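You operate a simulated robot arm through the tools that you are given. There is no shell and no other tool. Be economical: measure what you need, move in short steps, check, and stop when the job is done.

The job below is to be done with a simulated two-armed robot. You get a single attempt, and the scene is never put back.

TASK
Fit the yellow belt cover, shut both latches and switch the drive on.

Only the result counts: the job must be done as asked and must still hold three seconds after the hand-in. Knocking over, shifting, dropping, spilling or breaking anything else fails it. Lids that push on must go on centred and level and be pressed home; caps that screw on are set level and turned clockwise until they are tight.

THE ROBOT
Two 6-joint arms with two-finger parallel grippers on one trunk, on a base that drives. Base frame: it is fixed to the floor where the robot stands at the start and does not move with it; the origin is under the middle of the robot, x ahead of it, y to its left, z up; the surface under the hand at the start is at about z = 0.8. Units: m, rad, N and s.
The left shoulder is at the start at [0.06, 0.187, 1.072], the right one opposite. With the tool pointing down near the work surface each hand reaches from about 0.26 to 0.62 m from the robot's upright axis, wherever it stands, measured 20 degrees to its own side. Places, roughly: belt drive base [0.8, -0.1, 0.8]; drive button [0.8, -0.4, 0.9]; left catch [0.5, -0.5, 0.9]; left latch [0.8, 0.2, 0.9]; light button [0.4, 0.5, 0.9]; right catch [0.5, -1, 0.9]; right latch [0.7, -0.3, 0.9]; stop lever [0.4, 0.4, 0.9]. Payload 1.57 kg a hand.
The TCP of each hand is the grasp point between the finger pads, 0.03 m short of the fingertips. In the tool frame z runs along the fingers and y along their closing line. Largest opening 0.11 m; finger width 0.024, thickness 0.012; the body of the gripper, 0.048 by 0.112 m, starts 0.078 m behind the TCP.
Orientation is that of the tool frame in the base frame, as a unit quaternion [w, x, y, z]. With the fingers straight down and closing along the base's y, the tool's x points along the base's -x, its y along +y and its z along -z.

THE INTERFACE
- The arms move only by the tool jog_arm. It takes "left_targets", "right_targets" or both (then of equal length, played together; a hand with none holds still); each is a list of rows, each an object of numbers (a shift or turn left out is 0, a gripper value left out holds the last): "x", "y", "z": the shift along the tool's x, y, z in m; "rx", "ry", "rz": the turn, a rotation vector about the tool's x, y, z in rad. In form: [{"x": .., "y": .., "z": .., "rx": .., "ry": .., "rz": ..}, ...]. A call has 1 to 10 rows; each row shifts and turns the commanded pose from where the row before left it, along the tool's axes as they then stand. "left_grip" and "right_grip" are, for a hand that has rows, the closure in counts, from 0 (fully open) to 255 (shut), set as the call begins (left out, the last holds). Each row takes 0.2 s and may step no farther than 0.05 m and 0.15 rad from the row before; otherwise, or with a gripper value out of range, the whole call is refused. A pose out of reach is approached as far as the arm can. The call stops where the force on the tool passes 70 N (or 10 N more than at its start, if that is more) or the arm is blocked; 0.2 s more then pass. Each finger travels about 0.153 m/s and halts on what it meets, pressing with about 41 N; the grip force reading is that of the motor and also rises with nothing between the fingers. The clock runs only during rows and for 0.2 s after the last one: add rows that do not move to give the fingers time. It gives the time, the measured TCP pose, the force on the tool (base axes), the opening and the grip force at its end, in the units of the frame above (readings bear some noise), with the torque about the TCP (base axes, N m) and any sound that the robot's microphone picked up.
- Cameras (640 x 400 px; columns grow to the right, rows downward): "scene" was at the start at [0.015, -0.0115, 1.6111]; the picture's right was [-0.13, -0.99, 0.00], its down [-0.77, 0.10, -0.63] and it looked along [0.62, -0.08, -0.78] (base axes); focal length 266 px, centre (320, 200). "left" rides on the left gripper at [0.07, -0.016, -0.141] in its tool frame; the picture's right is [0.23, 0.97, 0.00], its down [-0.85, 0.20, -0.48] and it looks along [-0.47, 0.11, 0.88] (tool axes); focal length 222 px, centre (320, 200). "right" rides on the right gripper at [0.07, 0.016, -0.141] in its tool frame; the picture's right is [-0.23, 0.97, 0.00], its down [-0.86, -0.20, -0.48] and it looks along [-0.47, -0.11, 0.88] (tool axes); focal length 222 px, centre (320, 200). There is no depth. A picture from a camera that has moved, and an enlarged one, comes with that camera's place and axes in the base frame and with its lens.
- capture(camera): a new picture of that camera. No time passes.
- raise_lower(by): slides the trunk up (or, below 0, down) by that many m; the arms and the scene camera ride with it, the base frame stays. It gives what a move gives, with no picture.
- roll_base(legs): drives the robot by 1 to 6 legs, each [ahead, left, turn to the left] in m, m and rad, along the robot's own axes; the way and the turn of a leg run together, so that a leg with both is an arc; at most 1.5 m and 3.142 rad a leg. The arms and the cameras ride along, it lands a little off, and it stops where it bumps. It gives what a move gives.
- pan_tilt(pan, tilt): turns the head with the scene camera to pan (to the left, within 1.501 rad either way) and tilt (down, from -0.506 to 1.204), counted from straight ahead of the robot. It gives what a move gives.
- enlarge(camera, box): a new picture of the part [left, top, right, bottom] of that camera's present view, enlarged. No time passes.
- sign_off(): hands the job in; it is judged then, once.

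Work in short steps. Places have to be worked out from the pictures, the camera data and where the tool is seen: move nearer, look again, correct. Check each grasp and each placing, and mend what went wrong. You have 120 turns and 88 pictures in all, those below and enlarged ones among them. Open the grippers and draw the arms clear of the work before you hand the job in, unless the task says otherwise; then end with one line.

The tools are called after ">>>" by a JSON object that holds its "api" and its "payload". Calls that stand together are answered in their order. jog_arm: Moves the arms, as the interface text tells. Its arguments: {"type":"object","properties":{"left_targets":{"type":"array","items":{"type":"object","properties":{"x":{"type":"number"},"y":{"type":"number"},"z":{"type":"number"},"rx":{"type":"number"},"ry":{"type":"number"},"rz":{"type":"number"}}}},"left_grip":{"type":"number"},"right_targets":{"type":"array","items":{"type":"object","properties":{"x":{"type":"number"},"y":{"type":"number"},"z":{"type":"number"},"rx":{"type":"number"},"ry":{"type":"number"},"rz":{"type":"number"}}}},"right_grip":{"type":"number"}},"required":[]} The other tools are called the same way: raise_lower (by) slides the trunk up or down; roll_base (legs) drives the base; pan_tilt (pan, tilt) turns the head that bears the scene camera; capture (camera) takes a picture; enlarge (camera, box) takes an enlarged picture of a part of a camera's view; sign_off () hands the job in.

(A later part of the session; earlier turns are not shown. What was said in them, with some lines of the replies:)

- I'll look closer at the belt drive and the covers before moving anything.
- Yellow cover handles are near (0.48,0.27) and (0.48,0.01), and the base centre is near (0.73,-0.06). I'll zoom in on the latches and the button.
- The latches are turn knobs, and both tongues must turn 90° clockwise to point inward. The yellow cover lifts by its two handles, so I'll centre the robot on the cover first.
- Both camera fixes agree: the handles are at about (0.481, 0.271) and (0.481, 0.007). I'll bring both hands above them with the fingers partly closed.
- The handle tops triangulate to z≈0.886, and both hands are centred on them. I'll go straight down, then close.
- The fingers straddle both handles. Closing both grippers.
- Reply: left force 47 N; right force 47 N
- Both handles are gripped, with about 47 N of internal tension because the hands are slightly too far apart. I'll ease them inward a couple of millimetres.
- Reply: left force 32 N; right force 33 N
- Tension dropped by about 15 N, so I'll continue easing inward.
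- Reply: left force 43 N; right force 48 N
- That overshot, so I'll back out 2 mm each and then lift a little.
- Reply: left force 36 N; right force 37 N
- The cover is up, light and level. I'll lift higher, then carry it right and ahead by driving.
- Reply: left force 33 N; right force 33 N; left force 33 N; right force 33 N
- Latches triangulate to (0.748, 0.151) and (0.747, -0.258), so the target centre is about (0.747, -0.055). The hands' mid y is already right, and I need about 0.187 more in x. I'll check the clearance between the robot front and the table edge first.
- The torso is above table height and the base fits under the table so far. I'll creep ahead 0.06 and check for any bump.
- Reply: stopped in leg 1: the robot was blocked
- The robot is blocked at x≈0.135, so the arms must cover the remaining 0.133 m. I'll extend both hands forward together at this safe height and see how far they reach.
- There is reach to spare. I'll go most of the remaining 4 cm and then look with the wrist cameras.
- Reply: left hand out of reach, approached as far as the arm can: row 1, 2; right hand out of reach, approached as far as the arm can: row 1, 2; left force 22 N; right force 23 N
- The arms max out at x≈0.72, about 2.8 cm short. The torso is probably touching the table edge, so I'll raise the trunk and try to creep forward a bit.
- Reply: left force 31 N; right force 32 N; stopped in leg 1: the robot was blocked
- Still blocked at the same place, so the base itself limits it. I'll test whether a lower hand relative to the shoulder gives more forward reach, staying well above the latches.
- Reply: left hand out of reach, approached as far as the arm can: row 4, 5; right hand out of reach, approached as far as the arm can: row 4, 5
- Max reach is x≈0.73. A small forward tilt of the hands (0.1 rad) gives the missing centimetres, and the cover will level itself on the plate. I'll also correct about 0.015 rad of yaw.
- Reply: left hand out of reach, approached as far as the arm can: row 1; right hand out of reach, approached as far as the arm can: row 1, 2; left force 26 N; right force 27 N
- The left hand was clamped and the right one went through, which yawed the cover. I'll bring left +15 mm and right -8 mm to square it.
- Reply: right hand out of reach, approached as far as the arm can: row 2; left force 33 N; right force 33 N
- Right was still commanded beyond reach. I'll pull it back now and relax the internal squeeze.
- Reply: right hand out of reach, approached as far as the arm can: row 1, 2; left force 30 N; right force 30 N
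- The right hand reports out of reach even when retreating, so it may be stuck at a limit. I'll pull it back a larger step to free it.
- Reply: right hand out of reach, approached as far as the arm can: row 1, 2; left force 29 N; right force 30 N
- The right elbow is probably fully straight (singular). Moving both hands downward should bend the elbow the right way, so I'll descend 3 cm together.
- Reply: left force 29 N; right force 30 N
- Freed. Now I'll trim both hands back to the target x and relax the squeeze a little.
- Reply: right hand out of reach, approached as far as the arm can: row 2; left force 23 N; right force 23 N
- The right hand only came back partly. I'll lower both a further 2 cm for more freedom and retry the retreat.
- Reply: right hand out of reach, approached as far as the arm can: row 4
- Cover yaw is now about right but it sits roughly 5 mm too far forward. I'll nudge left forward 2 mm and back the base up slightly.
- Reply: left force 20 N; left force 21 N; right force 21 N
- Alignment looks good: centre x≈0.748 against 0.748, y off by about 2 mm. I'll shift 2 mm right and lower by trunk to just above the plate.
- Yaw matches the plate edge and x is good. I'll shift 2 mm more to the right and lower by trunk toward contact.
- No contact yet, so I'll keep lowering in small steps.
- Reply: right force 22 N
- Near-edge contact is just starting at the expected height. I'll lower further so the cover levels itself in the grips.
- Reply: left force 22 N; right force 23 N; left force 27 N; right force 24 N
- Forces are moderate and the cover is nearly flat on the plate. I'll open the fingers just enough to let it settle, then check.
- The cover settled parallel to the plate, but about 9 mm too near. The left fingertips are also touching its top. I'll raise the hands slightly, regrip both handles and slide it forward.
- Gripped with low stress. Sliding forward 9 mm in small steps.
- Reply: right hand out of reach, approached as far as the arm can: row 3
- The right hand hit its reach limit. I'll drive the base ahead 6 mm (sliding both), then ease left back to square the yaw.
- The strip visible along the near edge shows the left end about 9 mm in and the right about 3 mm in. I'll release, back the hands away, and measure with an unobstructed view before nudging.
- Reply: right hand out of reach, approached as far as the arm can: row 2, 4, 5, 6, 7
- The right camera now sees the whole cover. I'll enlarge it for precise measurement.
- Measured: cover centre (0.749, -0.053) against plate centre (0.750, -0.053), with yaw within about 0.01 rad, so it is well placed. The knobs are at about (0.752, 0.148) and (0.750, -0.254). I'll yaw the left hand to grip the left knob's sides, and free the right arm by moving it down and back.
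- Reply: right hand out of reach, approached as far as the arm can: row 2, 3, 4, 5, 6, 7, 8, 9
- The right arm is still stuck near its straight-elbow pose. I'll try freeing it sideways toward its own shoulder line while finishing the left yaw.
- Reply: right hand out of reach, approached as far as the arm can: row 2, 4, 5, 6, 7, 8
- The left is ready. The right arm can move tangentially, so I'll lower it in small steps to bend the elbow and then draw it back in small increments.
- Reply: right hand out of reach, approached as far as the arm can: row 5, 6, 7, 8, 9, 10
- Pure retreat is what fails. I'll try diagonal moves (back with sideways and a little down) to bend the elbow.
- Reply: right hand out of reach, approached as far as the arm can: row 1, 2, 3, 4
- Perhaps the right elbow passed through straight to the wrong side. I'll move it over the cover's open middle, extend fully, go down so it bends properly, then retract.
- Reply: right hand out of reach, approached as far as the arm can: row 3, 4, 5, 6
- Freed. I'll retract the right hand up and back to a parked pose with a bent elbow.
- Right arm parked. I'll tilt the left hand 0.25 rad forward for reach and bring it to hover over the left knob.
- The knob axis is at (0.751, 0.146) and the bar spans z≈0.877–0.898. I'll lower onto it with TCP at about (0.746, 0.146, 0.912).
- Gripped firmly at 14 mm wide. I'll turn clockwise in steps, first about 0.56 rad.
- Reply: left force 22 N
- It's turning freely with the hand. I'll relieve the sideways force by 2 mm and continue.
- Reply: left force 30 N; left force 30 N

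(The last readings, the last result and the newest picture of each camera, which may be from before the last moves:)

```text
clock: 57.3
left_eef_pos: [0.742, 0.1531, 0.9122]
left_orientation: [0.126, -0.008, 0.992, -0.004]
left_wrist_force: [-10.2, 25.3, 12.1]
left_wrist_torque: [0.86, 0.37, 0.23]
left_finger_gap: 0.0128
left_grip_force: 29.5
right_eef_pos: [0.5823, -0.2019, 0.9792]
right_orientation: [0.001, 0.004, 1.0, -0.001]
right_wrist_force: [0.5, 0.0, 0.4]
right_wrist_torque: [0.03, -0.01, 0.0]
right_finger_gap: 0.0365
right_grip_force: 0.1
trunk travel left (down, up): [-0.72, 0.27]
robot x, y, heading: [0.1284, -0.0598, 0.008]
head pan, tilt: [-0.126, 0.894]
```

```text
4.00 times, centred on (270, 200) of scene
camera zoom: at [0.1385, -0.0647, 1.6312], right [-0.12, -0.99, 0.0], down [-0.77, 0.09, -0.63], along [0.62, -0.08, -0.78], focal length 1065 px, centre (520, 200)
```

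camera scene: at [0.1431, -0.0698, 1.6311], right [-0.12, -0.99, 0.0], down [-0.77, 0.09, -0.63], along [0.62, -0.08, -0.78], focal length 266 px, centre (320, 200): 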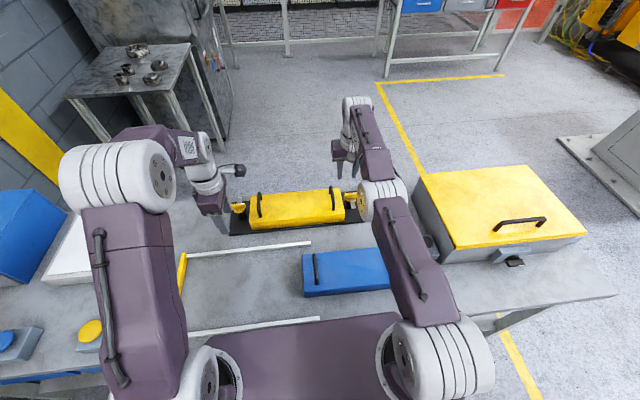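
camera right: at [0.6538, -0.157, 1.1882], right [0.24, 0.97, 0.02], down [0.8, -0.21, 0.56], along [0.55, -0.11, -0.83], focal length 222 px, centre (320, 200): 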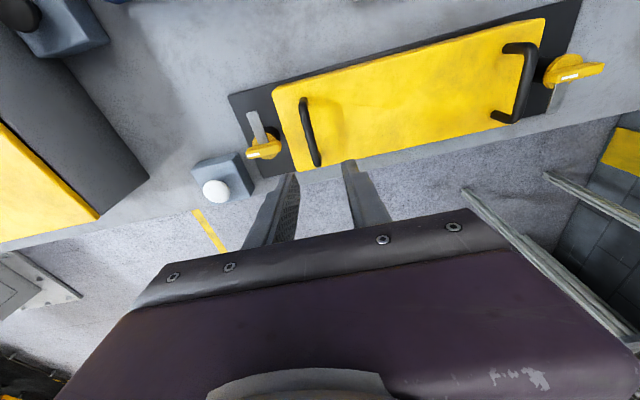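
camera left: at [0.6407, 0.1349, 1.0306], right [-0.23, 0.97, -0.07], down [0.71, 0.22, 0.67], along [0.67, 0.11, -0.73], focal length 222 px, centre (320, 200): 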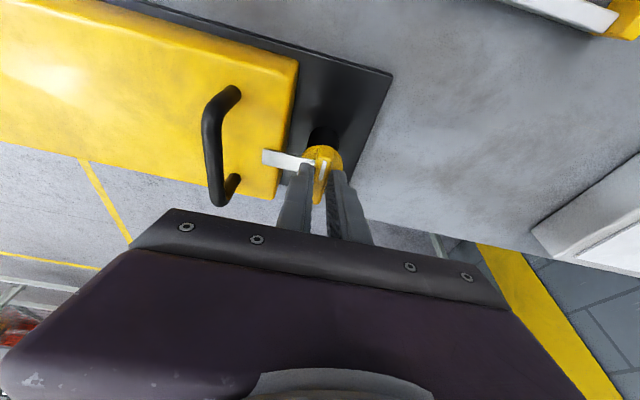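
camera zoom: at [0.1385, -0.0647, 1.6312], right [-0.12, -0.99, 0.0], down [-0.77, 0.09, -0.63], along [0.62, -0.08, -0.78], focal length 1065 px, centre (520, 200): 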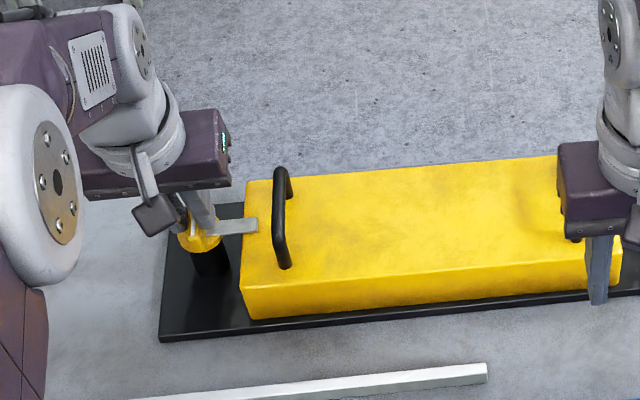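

The tongue now overlaps the cover at about 84–90°. I'll turn slightly further to reach the stop.

>>> {"api": "jog_arm", "payload": {"left_targets": [{"rz": 0.06}, {"rz": 0.06}, {}]}}

```text
clock: 58.1
left_eef_pos: [0.7415, 0.1524, 0.9102]
left_orientation: [0.125, 0.051, 0.991, 0.002]
left_wrist_force: [-10.7, 23.4, 10.9]
left_wrist_torque: [0.69, 0.07, 1.12]
left_finger_gap: 0.0151
left_grip_force: 30.6
right_eef_pos: [0.5834, -0.2014, 0.98]
right_orientation: [0.001, 0.004, 1.0, 0.0]
right_wrist_force: [-0.6, 0.8, -0.7]
right_wrist_torque: [0.01, 0.01, -0.03]
right_finger_gap: 0.0366
right_grip_force: 0.1
trunk travel left (down, up): [-0.72, 0.27]
robot x, y, heading: [0.1258, -0.0608, 0.003]
head pan, tilt: [-0.126, 0.894]
```

Torque rose and the grip began slipping, so the knob is at its stop and the left latch is shut. Releasing and lifting off.

>>> {"api": "jog_arm", "payload": {"left_targets": [{}, {}, {"z": -0.03}, {"z": -0.03}, {"x": 0.04}, {"x": 0.04}, {"x": 0.04, "ry": 0.125}, {"ry": 0.125}, {}], "left_grip": 140}}

>>> {"api": "capture", "payload": {"camera": "left"}}

```text
clock: 60.1
left_eef_pos: [0.6123, 0.1623, 0.939]
left_orientation: [-0.001, 0.05, 0.999, 0.011]
left_wrist_force: [0.3, 0.4, -0.6]
left_wrist_torque: [0.0, -0.01, 0.0]
left_finger_gap: 0.0496
left_grip_force: 0.0
right_eef_pos: [0.5856, -0.2035, 0.9781]
right_orientation: [-0.001, 0.005, 1.0, 0.001]
right_wrist_force: [-1.1, -0.5, -0.1]
right_wrist_torque: [-0.01, 0.04, -0.02]
right_finger_gap: 0.0367
right_grip_force: 0.0
trunk travel left (down, up): [-0.72, 0.27]
robot x, y, heading: [0.1302, -0.0604, 0.004]
head pan, tilt: [-0.126, 0.894]
```

```text
30 pictures are left
camera left: at [0.5428, 0.1497, 1.0802], right [-0.13, 0.99, 0.02], down [0.87, 0.1, 0.48], along [0.47, 0.08, -0.88], focal length 222 px, centre (320, 200)
```

left: 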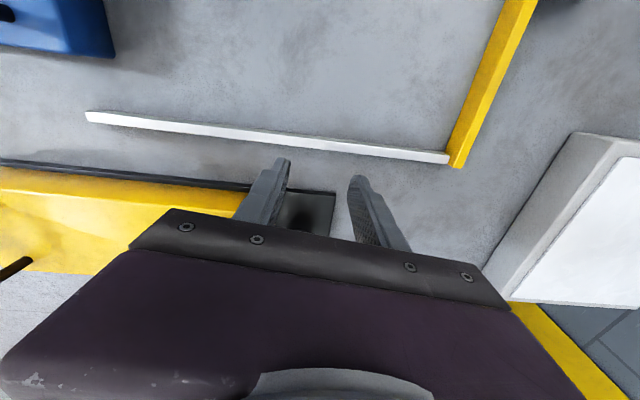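

Now the right latch. I'll raise the left hand to park, then shift the right hand to y≈-0.252 and yaw it 90°.

>>> {"api": "jog_arm", "payload": {"left_targets": [{"z": -0.04}, {"z": -0.04}, {"x": 0.03}, {}, {}, {}, {}, {}, {}, {}], "right_targets": [{"y": -0.024, "z": -0.02}, {"y": -0.024, "z": -0.02}, {"rz": -0.1428}, {"rz": -0.1428}, {"rz": -0.1428}, {"rz": -0.1428}, {"rz": -0.1428}, {"rz": -0.1428}, {"rz": -0.1428}, {"rz": -0.1428}], "right_grip": 116}}

>>> {"api": "jog_arm", "payload": {"right_targets": [{"rz": -0.1428}, {"rz": -0.1428}, {"rz": -0.1428}, {"rx": 0.125}, {"rx": 0.125}, {}]}}

```text
clock: 62.3
left_eef_pos: [0.5828, 0.1638, 1.0176]
left_orientation: [-0.001, 0.051, 0.999, 0.011]
left_wrist_force: [0.0, 0.3, 0.3]
left_wrist_torque: [-0.01, 0.03, -0.01]
left_finger_gap: 0.0495
left_grip_force: 0.1
right_eef_pos: [0.5843, -0.2516, 1.0179]
right_orientation: [-0.002, -0.537, 0.843, 0.001]
right_wrist_force: [0.2, 0.0, 0.1]
right_wrist_torque: [0.0, 0.03, -0.01]
right_finger_gap: 0.0602
right_grip_force: 0.1
trunk travel left (down, up): [-0.72, 0.27]
robot x, y, heading: [0.1274, -0.0622, 0.006]
head pan, tilt: [-0.126, 0.894]
```

```text
clock: 63.7
left_eef_pos: [0.5831, 0.1621, 1.0171]
left_orientation: [-0.001, 0.051, 0.999, 0.01]
left_wrist_force: [0.0, 0.2, 0.1]
left_wrist_torque: [-0.01, -0.01, -0.02]
left_finger_gap: 0.0496
left_grip_force: 0.1
right_eef_pos: [0.585, -0.2518, 1.0181]
right_orientation: [0.088, -0.697, 0.706, -0.088]
right_wrist_force: [0.4, 0.5, -0.1]
right_wrist_torque: [0.03, -0.01, 0.01]
right_finger_gap: 0.06
right_grip_force: 0.1
trunk travel left (down, up): [-0.72, 0.27]
robot x, y, heading: [0.1271, -0.0599, 0.007]
head pan, tilt: [-0.126, 0.894]
```

Same approach as for the left: hover over the right knob.

>>> {"api": "jog_arm", "payload": {"right_targets": [{"y": -0.0291, "z": 0.0194}, {"y": -0.0291, "z": 0.0194}, {"y": -0.0291, "z": 0.0194}, {"y": -0.0291, "z": 0.0194}, {"y": -0.0291, "z": 0.0194, "x": 0.0015}, {}]}}

>>> {"api": "capture", "payload": {"camera": "right"}}

```text
clock: 65.1
left_eef_pos: [0.5813, 0.1628, 1.0188]
left_orientation: [0.0, 0.049, 0.999, 0.01]
left_wrist_force: [0.2, 0.7, -0.3]
left_wrist_torque: [-0.01, 0.0, -0.03]
left_finger_gap: 0.0496
left_grip_force: 0.1
right_eef_pos: [0.7497, -0.2579, 0.9589]
right_orientation: [0.087, -0.698, 0.705, -0.087]
right_wrist_force: [0.3, 0.1, -0.1]
right_wrist_torque: [-0.03, 0.0, -0.04]
right_finger_gap: 0.06
right_grip_force: 0.2
trunk travel left (down, up): [-0.72, 0.27]
robot x, y, heading: [0.1312, -0.0572, 0.006]
head pan, tilt: [-0.126, 0.894]
```

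```text
29 pictures are left
camera right: at [0.6975, -0.3277, 1.0932], right [-0.94, 0.24, -0.24], down [0.08, 0.85, 0.51], along [0.33, 0.46, -0.82], focal length 222 px, centre (320, 200)
```

right: 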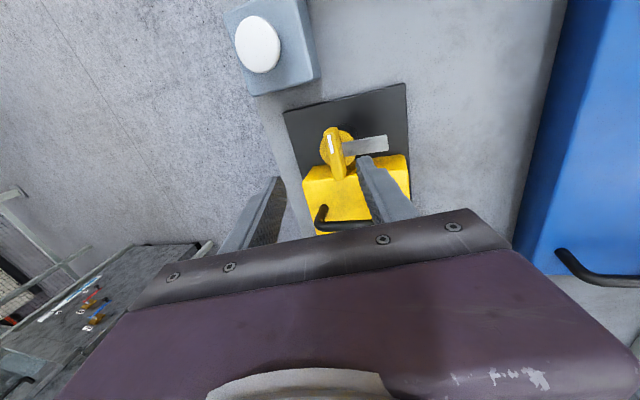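

The right knob axis is at about (0.747, -0.257) after correcting for the bias seen on the left. Descending to z≈0.914, since the tongue lies below the near finger, then gripping.

>>> {"api": "jog_arm", "payload": {"right_targets": [{"y": 0.0061, "z": 0.0139}, {"y": 0.0061, "z": 0.0139}, {"y": 0.0061, "z": 0.0139}, {}]}}

>>> {"api": "jog_arm", "payload": {"right_targets": [{}, {}, {}], "right_grip": 255}}

>>> {"api": "capture", "payload": {"camera": "right"}}

```text
clock: 66.1
left_eef_pos: [0.5826, 0.1628, 1.0181]
left_orientation: [-0.001, 0.05, 0.999, 0.011]
left_wrist_force: [-0.2, 0.5, -0.3]
left_wrist_torque: [0.03, 0.0, 0.01]
left_finger_gap: 0.0496
left_grip_force: 0.0
right_eef_pos: [0.7425, -0.2565, 0.9161]
right_orientation: [0.086, -0.698, 0.705, -0.088]
right_wrist_force: [0.3, 0.0, -0.3]
right_wrist_torque: [0.01, 0.0, 0.01]
right_finger_gap: 0.0598
right_grip_force: 0.1
trunk travel left (down, up): [-0.72, 0.27]
robot x, y, heading: [0.1281, -0.0581, 0.004]
head pan, tilt: [-0.126, 0.894]
```

```text
clock: 66.9
left_eef_pos: [0.5809, 0.1632, 1.0179]
left_orientation: [-0.001, 0.051, 0.999, 0.011]
left_wrist_force: [-0.6, -0.2, -0.6]
left_wrist_torque: [-0.01, 0.01, -0.03]
left_finger_gap: 0.0495
left_grip_force: 0.0
right_eef_pos: [0.7427, -0.2553, 0.9172]
right_orientation: [0.087, -0.698, 0.705, -0.089]
right_wrist_force: [-2.5, -0.2, 7.6]
right_wrist_torque: [0.02, 0.05, -0.03]
right_finger_gap: 0.0001
right_grip_force: 21.8
trunk travel left (down, up): [-0.72, 0.27]
robot x, y, heading: [0.126, -0.0592, 0.004]
head pan, tilt: [-0.126, 0.894]
```

```text
28 pictures are left
camera right: at [0.6903, -0.3251, 1.0498], right [-0.94, 0.24, -0.24], down [0.08, 0.85, 0.51], along [0.33, 0.46, -0.82], focal length 222 px, centre (320, 200)
```

right: 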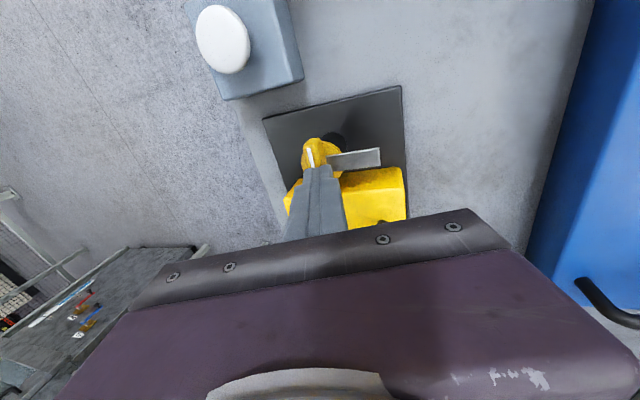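

The fingers closed just above the bar. I'll open, drop 8 mm, shift 3 mm outward, and close again.

>>> {"api": "jog_arm", "payload": {"right_targets": [{}, {}, {}, {"y": 0.002, "z": 0.008, "x": 0.003}, {}], "right_grip": 130}}

>>> {"api": "jog_arm", "payload": {"right_targets": [{}, {}, {}], "right_grip": 255}}

>>> {"api": "capture", "payload": {"camera": "right"}}

```text
clock: 68.1
left_eef_pos: [0.582, 0.1625, 1.0178]
left_orientation: [-0.001, 0.051, 0.999, 0.01]
left_wrist_force: [0.4, -0.3, 0.1]
left_wrist_torque: [-0.01, -0.01, 0.02]
left_finger_gap: 0.0495
left_grip_force: 0.1
right_eef_pos: [0.7435, -0.2604, 0.907]
right_orientation: [0.087, -0.698, 0.705, -0.088]
right_wrist_force: [-0.6, 1.0, -0.2]
right_wrist_torque: [0.04, -0.02, 0.01]
right_finger_gap: 0.0538
right_grip_force: 0.1
trunk travel left (down, up): [-0.72, 0.27]
robot x, y, heading: [0.1273, -0.0578, 0.003]
head pan, tilt: [-0.126, 0.894]
```

```text
clock: 68.9
left_eef_pos: [0.5833, 0.1625, 1.0179]
left_orientation: [-0.001, 0.051, 0.999, 0.011]
left_wrist_force: [1.0, -0.3, 0.0]
left_wrist_torque: [-0.02, -0.02, -0.01]
left_finger_gap: 0.0493
left_grip_force: 0.1
right_eef_pos: [0.7467, -0.2586, 0.9086]
right_orientation: [0.089, -0.698, 0.705, -0.089]
right_wrist_force: [15.2, -2.1, 12.7]
right_wrist_torque: [0.21, -0.31, -0.02]
right_finger_gap: 0.0146
right_grip_force: 31.0
trunk travel left (down, up): [-0.72, 0.27]
robot x, y, heading: [0.1291, -0.0616, 0.005]
head pan, tilt: [-0.126, 0.894]
```

```text
27 pictures are left
camera right: at [0.694, -0.3285, 1.0418], right [-0.94, 0.24, -0.24], down [0.08, 0.85, 0.51], along [0.33, 0.46, -0.82], focal length 222 px, centre (320, 200)
```

right: 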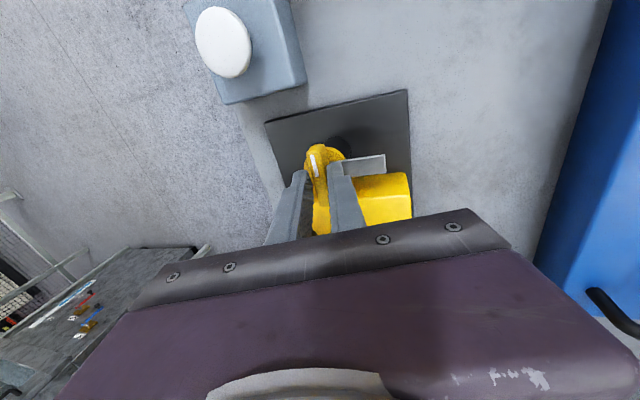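

Gripped at 14.6 mm. I'll relieve the x force slightly and turn clockwise.

>>> {"api": "jog_arm", "payload": {"right_targets": [{"y": -0.0025}, {"rz": 0.14}, {"rz": 0.14}, {"rz": 0.14}, {"rz": 0.14}, {}]}}

>>> {"api": "capture", "payload": {"camera": "right"}}

```text
clock: 70.3
left_eef_pos: [0.5831, 0.1613, 1.0181]
left_orientation: [-0.001, 0.05, 0.999, 0.011]
left_wrist_force: [-0.7, 0.4, 0.7]
left_wrist_torque: [0.01, -0.03, 0.0]
left_finger_gap: 0.0497
left_grip_force: 0.0
right_eef_pos: [0.7451, -0.2568, 0.9083]
right_orientation: [0.111, -0.474, 0.872, -0.061]
right_wrist_force: [15.0, -8.6, 20.9]
right_wrist_torque: [-0.27, -0.28, -0.09]
right_finger_gap: 0.0146
right_grip_force: 30.2
trunk travel left (down, up): [-0.72, 0.27]
robot x, y, heading: [0.1285, -0.059, 0.004]
head pan, tilt: [-0.126, 0.894]
```

```text
26 pictures are left
camera right: at [0.6604, -0.3078, 1.0332], right [-0.67, 0.72, -0.17], down [0.49, 0.61, 0.62], along [0.55, 0.33, -0.76], focal length 222 px, centre (320, 200)
```

right: 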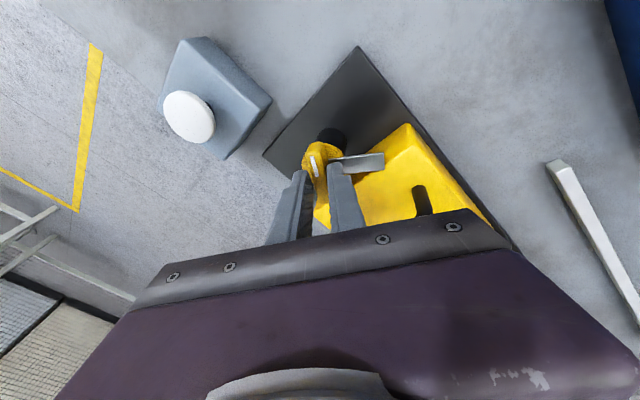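

>>> {"api": "jog_arm", "payload": {"right_targets": [{"x": -0.001, "y": -0.0017, "z": -0.0015}, {"rz": 0.14}, {"rz": 0.14}, {"rz": 0.14}, {"rz": 0.14}, {}]}}

```text
clock: 71.7
left_eef_pos: [0.5822, 0.1609, 1.0178]
left_orientation: [-0.002, 0.05, 0.999, 0.012]
left_wrist_force: [0.2, 0.6, -0.2]
left_wrist_torque: [-0.01, 0.01, -0.02]
left_finger_gap: 0.0494
left_grip_force: 0.0
right_eef_pos: [0.7457, -0.2577, 0.9085]
right_orientation: [0.12, -0.216, 0.969, -0.027]
right_wrist_force: [6.8, -7.9, 9.2]
right_wrist_torque: [-0.04, 0.01, -0.09]
right_finger_gap: 0.0137
right_grip_force: 30.3
trunk travel left (down, up): [-0.72, 0.27]
robot x, y, heading: [0.1291, -0.0618, 0.004]
head pan, tilt: [-0.126, 0.894]
```

Low forces. I'll finish the turn to the stop.

>>> {"api": "jog_arm", "payload": {"right_targets": [{"rz": 0.14}, {"rz": 0.14}, {"rz": 0.14}, {"rz": 0.06}, {"rz": 0.06}, {}]}}

>>> {"api": "capture", "payload": {"camera": "right"}}

```text
clock: 73.1
left_eef_pos: [0.5835, 0.1629, 1.0174]
left_orientation: [-0.001, 0.051, 0.999, 0.01]
left_wrist_force: [0.4, -0.5, 0.0]
left_wrist_torque: [-0.01, -0.03, 0.01]
left_finger_gap: 0.0497
left_grip_force: 0.1
right_eef_pos: [0.7445, -0.2581, 0.9097]
right_orientation: [0.121, 0.049, 0.991, 0.005]
right_wrist_force: [-1.1, -0.8, -0.5]
right_wrist_torque: [-0.18, 0.01, 0.87]
right_finger_gap: 0.0149
right_grip_force: 30.9
trunk travel left (down, up): [-0.72, 0.27]
robot x, y, heading: [0.1277, -0.0569, 0.007]
head pan, tilt: [-0.126, 0.894]
```

```text
25 pictures are left
camera right: at [0.6447, -0.2347, 1.0296], right [0.31, 0.95, 0.08], down [0.69, -0.28, 0.67], along [0.65, -0.16, -0.74], focal length 222 px, centre (320, 200)
```

right: 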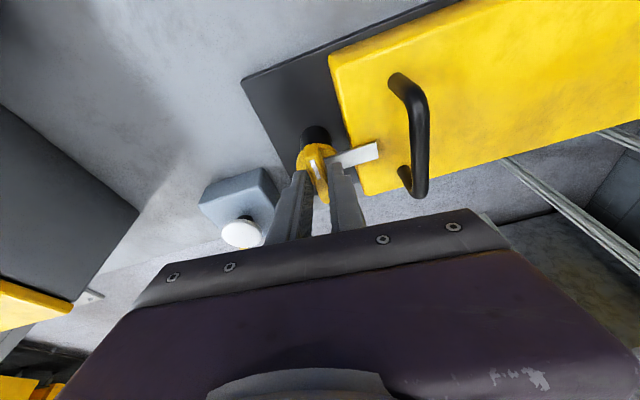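

Right latch is at its stop, with the tongue over the cover. Releasing, lifting, and moving over toward the drive button at about (0.805, -0.367, 0.863) with closed fingers.

>>> {"api": "jog_arm", "payload": {"right_targets": [{}, {}, {"z": -0.03}, {"z": -0.03}, {"x": 0.02, "z": -0.02}, {"x": 0.03, "rz": -0.1}, {"y": -0.035}, {"y": -0.035}, {"y": -0.035}, {}], "right_grip": 160}}

>>> {"api": "jog_arm", "payload": {"right_targets": [{"ry": -0.125}, {"ry": -0.125}, {}], "right_grip": 255}}

>>> {"api": "capture", "payload": {"camera": "right"}}

>>> {"api": "capture", "payload": {"camera": "scene"}}

```text
clock: 75.3
left_eef_pos: [0.5827, 0.1627, 1.0175]
left_orientation: [-0.001, 0.05, 0.999, 0.01]
left_wrist_force: [-0.6, -0.1, 1.0]
left_wrist_torque: [-0.01, -0.02, 0.0]
left_finger_gap: 0.0496
left_grip_force: 0.0
right_eef_pos: [0.6796, -0.3571, 0.9759]
right_orientation: [0.123, 0.0, 0.992, -0.001]
right_wrist_force: [-0.1, 0.1, -0.6]
right_wrist_torque: [0.01, -0.04, 0.06]
right_finger_gap: 0.0408
right_grip_force: 0.0
trunk travel left (down, up): [-0.72, 0.27]
robot x, y, heading: [0.1313, -0.0593, 0.004]
head pan, tilt: [-0.126, 0.894]
```

```text
clock: 76.1
left_eef_pos: [0.5825, 0.1625, 1.0182]
left_orientation: [-0.001, 0.052, 0.999, 0.011]
left_wrist_force: [0.1, -1.0, 0.6]
left_wrist_torque: [0.0, 0.0, -0.01]
left_finger_gap: 0.0498
left_grip_force: 0.0
right_eef_pos: [0.6786, -0.3581, 0.9756]
right_orientation: [0.246, 0.0, 0.969, -0.001]
right_wrist_force: [-0.1, 0.2, 0.7]
right_wrist_torque: [-0.03, 0.0, 0.05]
right_finger_gap: 0.0
right_grip_force: 21.0
trunk travel left (down, up): [-0.72, 0.27]
robot x, y, heading: [0.1238, -0.0571, 0.002]
head pan, tilt: [-0.126, 0.894]
```

```text
24 pictures are left
camera right: at [0.5497, -0.3416, 1.0666], right [0.2, 0.97, 0.11], down [0.52, -0.2, 0.83], along [0.83, -0.11, -0.55], focal length 222 px, centre (320, 200)
```

right: 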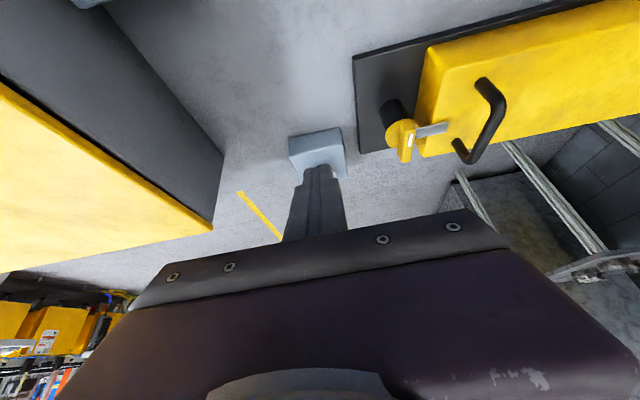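

```text
23 pictures are left
camera scene: at [0.1437, -0.0701, 1.6311], right [-0.12, -0.99, 0.0], down [-0.77, 0.09, -0.63], along [0.62, -0.08, -0.78], focal length 266 px, centre (320, 200)
```

scene: 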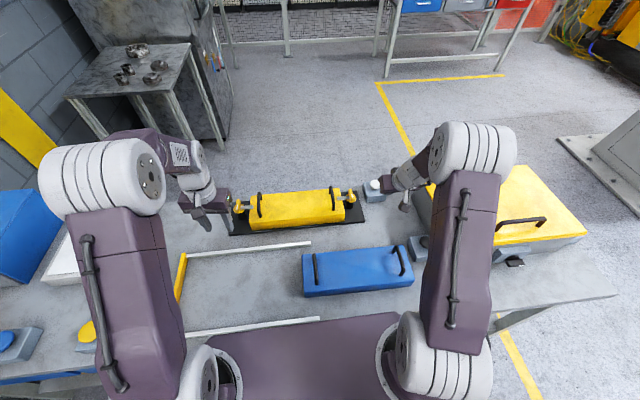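

I'll zoom in on the drive button and both latches from the scene camera.

>>> {"api": "enlarge", "payload": {"camera": "scene", "box": [215, 165, 425, 245]}}

>>> {"api": "enlarge", "payload": {"camera": "scene", "box": [330, 160, 430, 230]}}

```text
3.05 times, centred on (320, 205) of scene
camera zoom: at [0.1437, -0.0701, 1.6311], right [-0.12, -0.99, 0.0], down [-0.77, 0.09, -0.63], along [0.62, -0.08, -0.78], focal length 811 px, centre (320, 185)
```

zoom: 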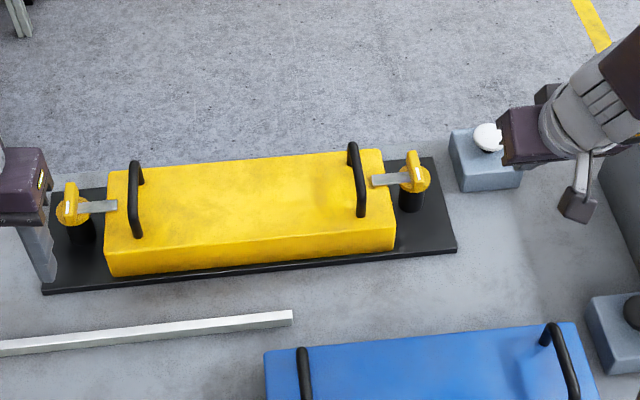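

```text
5.71 times, centred on (380, 195) of scene
camera zoom: at [0.1437, -0.0701, 1.6311], right [-0.12, -0.99, 0.0], down [-0.77, 0.09, -0.63], along [0.62, -0.08, -0.78], focal length 1521 px, centre (-23, 229)
```

zoom: 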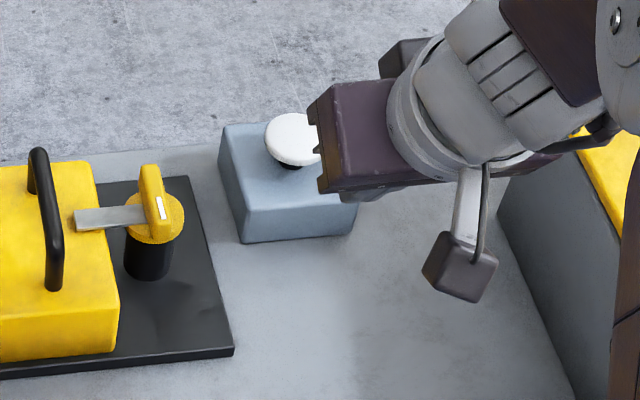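

Both tongues lie over the cover. The button triangulates consistently to (0.806, -0.368, 0.865). I'll hover the closed fingertips 3 cm above it.

>>> {"api": "jog_arm", "payload": {"right_targets": [{"x": -0.01825, "y": -0.0025, "z": 0.0255}, {"x": -0.01825, "y": -0.0025, "z": 0.0255}, {"x": -0.01825, "y": -0.0025, "z": 0.0255}, {"x": -0.01825, "y": -0.0025, "z": 0.0255}, {}]}}

>>> {"api": "capture", "payload": {"camera": "right"}}

>>> {"api": "enlarge", "payload": {"camera": "scene", "box": [330, 160, 430, 230]}}

```text
clock: 77.3
left_eef_pos: [0.5811, 0.1627, 1.0188]
left_orientation: [-0.001, 0.051, 0.999, 0.01]
left_wrist_force: [-0.4, -0.3, -0.5]
left_wrist_torque: [0.0, -0.04, -0.01]
left_finger_gap: 0.0496
left_grip_force: 0.1
right_eef_pos: [0.7899, -0.3687, 0.9207]
right_orientation: [0.246, -0.001, 0.969, -0.001]
right_wrist_force: [0.4, 1.0, 0.9]
right_wrist_torque: [0.01, -0.01, 0.0]
right_finger_gap: 0.0
right_grip_force: 21.6
trunk travel left (down, up): [-0.72, 0.27]
robot x, y, heading: [0.1292, -0.0588, 0.004]
head pan, tilt: [-0.126, 0.894]
```

```text
20 pictures are left
camera right: at [0.6615, -0.3525, 1.0114], right [0.2, 0.97, 0.11], down [0.52, -0.2, 0.83], along [0.83, -0.11, -0.55], focal length 222 px, centre (320, 200)
```

right: 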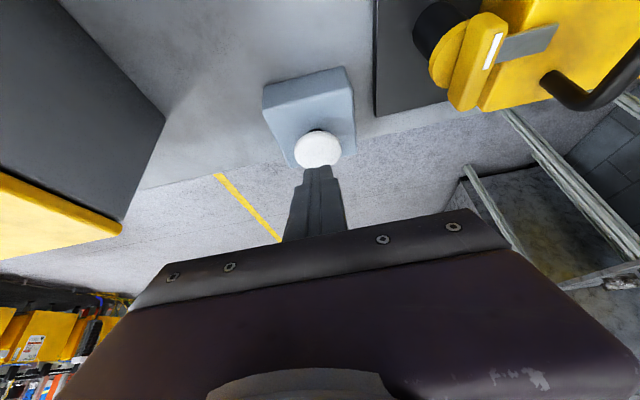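

```text
5.71 times, centred on (380, 195) of scene
camera zoom: at [0.1421, -0.0698, 1.6311], right [-0.12, -0.99, 0.0], down [-0.77, 0.09, -0.63], along [0.62, -0.08, -0.78], focal length 1521 px, centre (-23, 229)
```

zoom: 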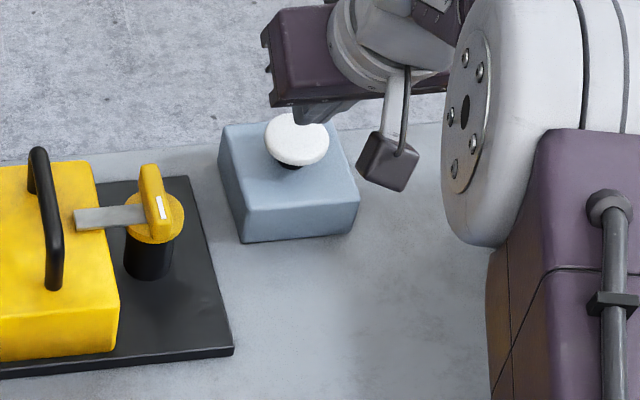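

The tip is aligned above the button. I'll move straight down to contact and press, listening for a click.

>>> {"api": "jog_arm", "payload": {"right_targets": [{"x": 0.006, "z": 0.011}, {"x": 0.006, "z": 0.011}, {"x": 0.0019, "z": 0.0035}, {"x": 0.0019, "z": 0.0035}, {"x": 0.0014, "z": 0.0026}, {}]}}

>>> {"api": "enlarge", "payload": {"camera": "scene", "box": [330, 160, 430, 230]}}

```text
clock: 78.7
left_eef_pos: [0.5803, 0.1636, 1.0188]
left_orientation: [0.0, 0.051, 0.999, 0.012]
left_wrist_force: [0.3, 0.3, 0.6]
left_wrist_torque: [0.01, 0.0, -0.01]
left_finger_gap: 0.0496
left_grip_force: 0.1
right_eef_pos: [0.7905, -0.3685, 0.8866]
right_orientation: [0.25, 0.001, 0.968, -0.002]
right_wrist_force: [3.6, -3.3, 15.1]
right_wrist_torque: [-0.1, -0.2, -0.03]
right_finger_gap: 0.0
right_grip_force: 20.9
trunk travel left (down, up): [-0.72, 0.27]
robot x, y, heading: [0.1285, -0.0583, -0.003]
head pan, tilt: [-0.126, 0.894]
heard: click
```

```text
5.71 times, centred on (380, 195) of scene
camera zoom: at [0.1407, -0.0694, 1.6313], right [-0.12, -0.99, 0.0], down [-0.77, 0.09, -0.63], along [0.62, -0.08, -0.78], focal length 1521 px, centre (-23, 229)
```

zoom: 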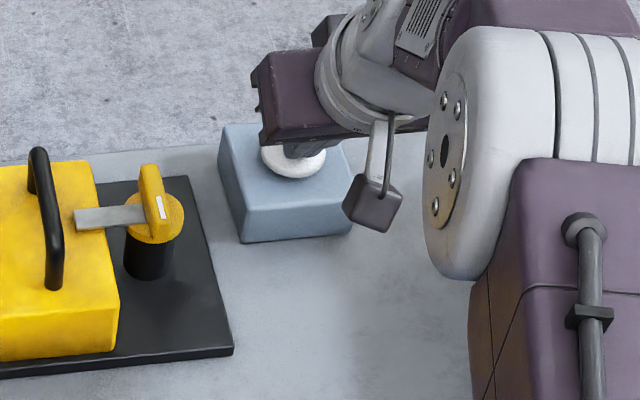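

A click was heard, so the button is pressed. Lifting straight off it and backing away.

>>> {"api": "jog_arm", "payload": {"right_targets": [{"x": -0.0096, "z": -0.0176}, {"x": -0.0144, "z": -0.0263}, {"x": -0.0144, "z": -0.0263}, {"x": 0.04}, {"x": 0.04}, {"x": 0.04, "ry": 0.125}, {"x": 0.03, "ry": 0.125}, {"ry": 0.125}, {"ry": 0.125}, {}]}}

>>> {"api": "enlarge", "payload": {"camera": "scene", "box": [215, 155, 425, 255]}}

>>> {"api": "capture", "payload": {"camera": "right"}}

```text
clock: 80.9
left_eef_pos: [0.5808, 0.1619, 1.0186]
left_orientation: [-0.001, 0.05, 0.999, 0.01]
left_wrist_force: [-0.7, 0.1, 0.4]
left_wrist_torque: [0.02, 0.01, 0.0]
left_finger_gap: 0.0496
left_grip_force: 0.0
right_eef_pos: [0.6572, -0.3676, 0.8956]
right_orientation: [-0.002, 0.0, 1.0, -0.001]
right_wrist_force: [-0.1, 0.4, -0.4]
right_wrist_torque: [0.02, 0.01, -0.01]
right_finger_gap: 0.0
right_grip_force: 20.8
trunk travel left (down, up): [-0.72, 0.27]
robot x, y, heading: [0.1299, -0.0583, 0.007]
head pan, tilt: [-0.126, 0.894]
```

```text
3.05 times, centred on (320, 205) of scene
camera zoom: at [0.1423, -0.0701, 1.6311], right [-0.12, -0.99, 0.0], down [-0.77, 0.09, -0.63], along [0.62, -0.08, -0.78], focal length 811 px, centre (320, 185)
```

zoom: 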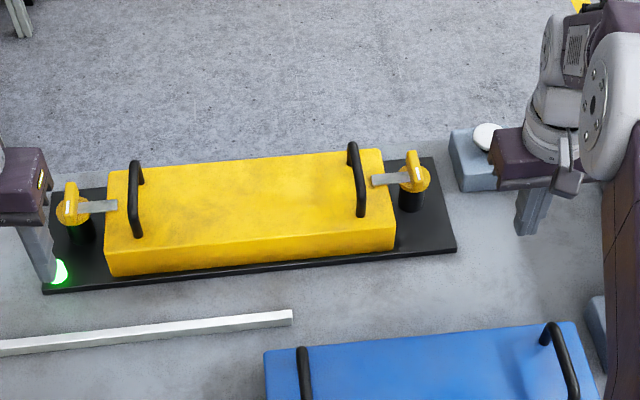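

```text
16 pictures are left
camera right: at [0.5881, -0.3517, 1.0377], right [0.23, 0.97, 0.0], down [0.86, -0.2, 0.48], along [0.46, -0.11, -0.88], focal length 222 px, centre (320, 200)
```

right: 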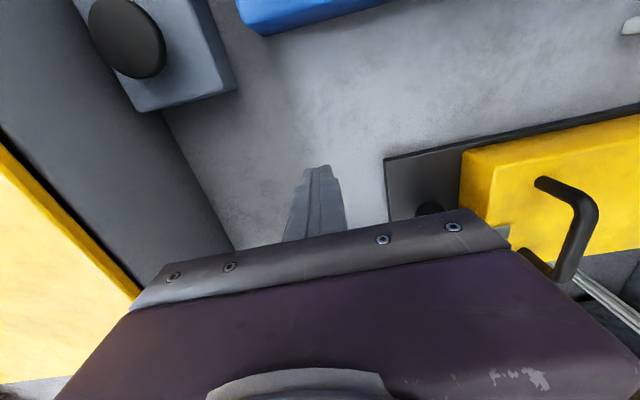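

A green lamp is lit on the base, so the drive is running with the cover latched. I'll open the grippers and draw both arms clear, then verify.

>>> {"api": "jog_arm", "payload": {"left_targets": [{"z": -0.04}, {"z": -0.04}, {"x": 0.04}, {"x": 0.04}, {"x": 0.04}, {}], "right_targets": [{"z": -0.04}, {"z": -0.04}, {"z": -0.04, "x": 0.02}, {"z": -0.03, "x": 0.03}, {"x": 0.04}, {}], "left_grip": 0, "right_grip": 0}}

>>> {"api": "capture", "payload": {"camera": "scene"}}

>>> {"api": "enlarge", "payload": {"camera": "scene", "box": [215, 155, 425, 255]}}

```text
clock: 82.3
left_eef_pos: [0.4649, 0.174, 1.098]
left_orientation: [-0.002, 0.05, 0.999, 0.01]
left_wrist_force: [-0.2, 0.0, 0.1]
left_wrist_torque: [0.02, 0.0, -0.02]
left_finger_gap: 0.11
left_grip_force: 0.0
right_eef_pos: [0.5663, -0.3658, 1.0426]
right_orientation: [-0.001, -0.001, 1.0, -0.001]
right_wrist_force: [0.9, 1.0, -0.1]
right_wrist_torque: [0.01, 0.04, 0.04]
right_finger_gap: 0.11
right_grip_force: 0.0
trunk travel left (down, up): [-0.72, 0.27]
robot x, y, heading: [0.1251, -0.0598, 0.006]
head pan, tilt: [-0.126, 0.894]
```

```text
15 pictures are left
camera scene: at [0.145, -0.0701, 1.6311], right [-0.12, -0.99, 0.0], down [-0.77, 0.09, -0.62], along [0.62, -0.08, -0.78], focal length 266 px, centre (320, 200)
```

scene: 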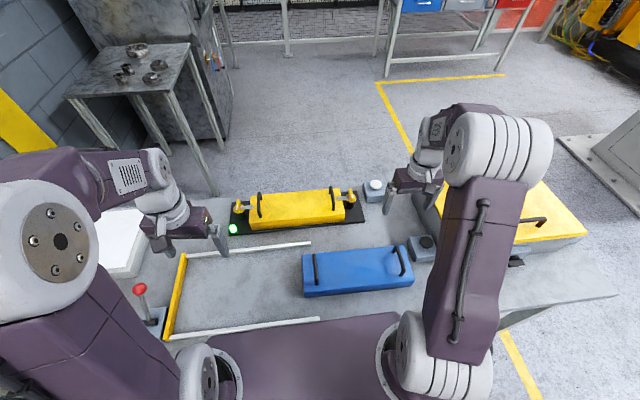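

```text
3.05 times, centred on (320, 205) of scene
camera zoom: at [0.145, -0.0701, 1.6311], right [-0.12, -0.99, 0.0], down [-0.77, 0.09, -0.62], along [0.62, -0.08, -0.78], focal length 811 px, centre (320, 185)
```

zoom: 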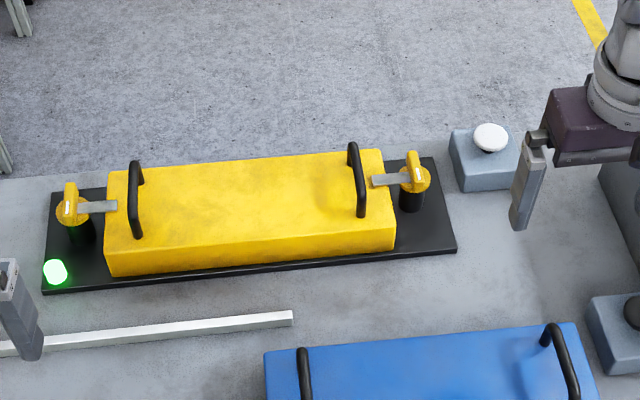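

The lamp is steady green, the cover is seated, both latches are shut, and nothing else has moved. The hands are open and clear, so I'm handing in.

>>> {"api": "sign_off", "payload": {}}

```text
The job is handed in.
```

The yellow belt cover is fitted, both latches are shut and the drive is switched on; the green lamp on the belt drive base was lit when I handed the job in.
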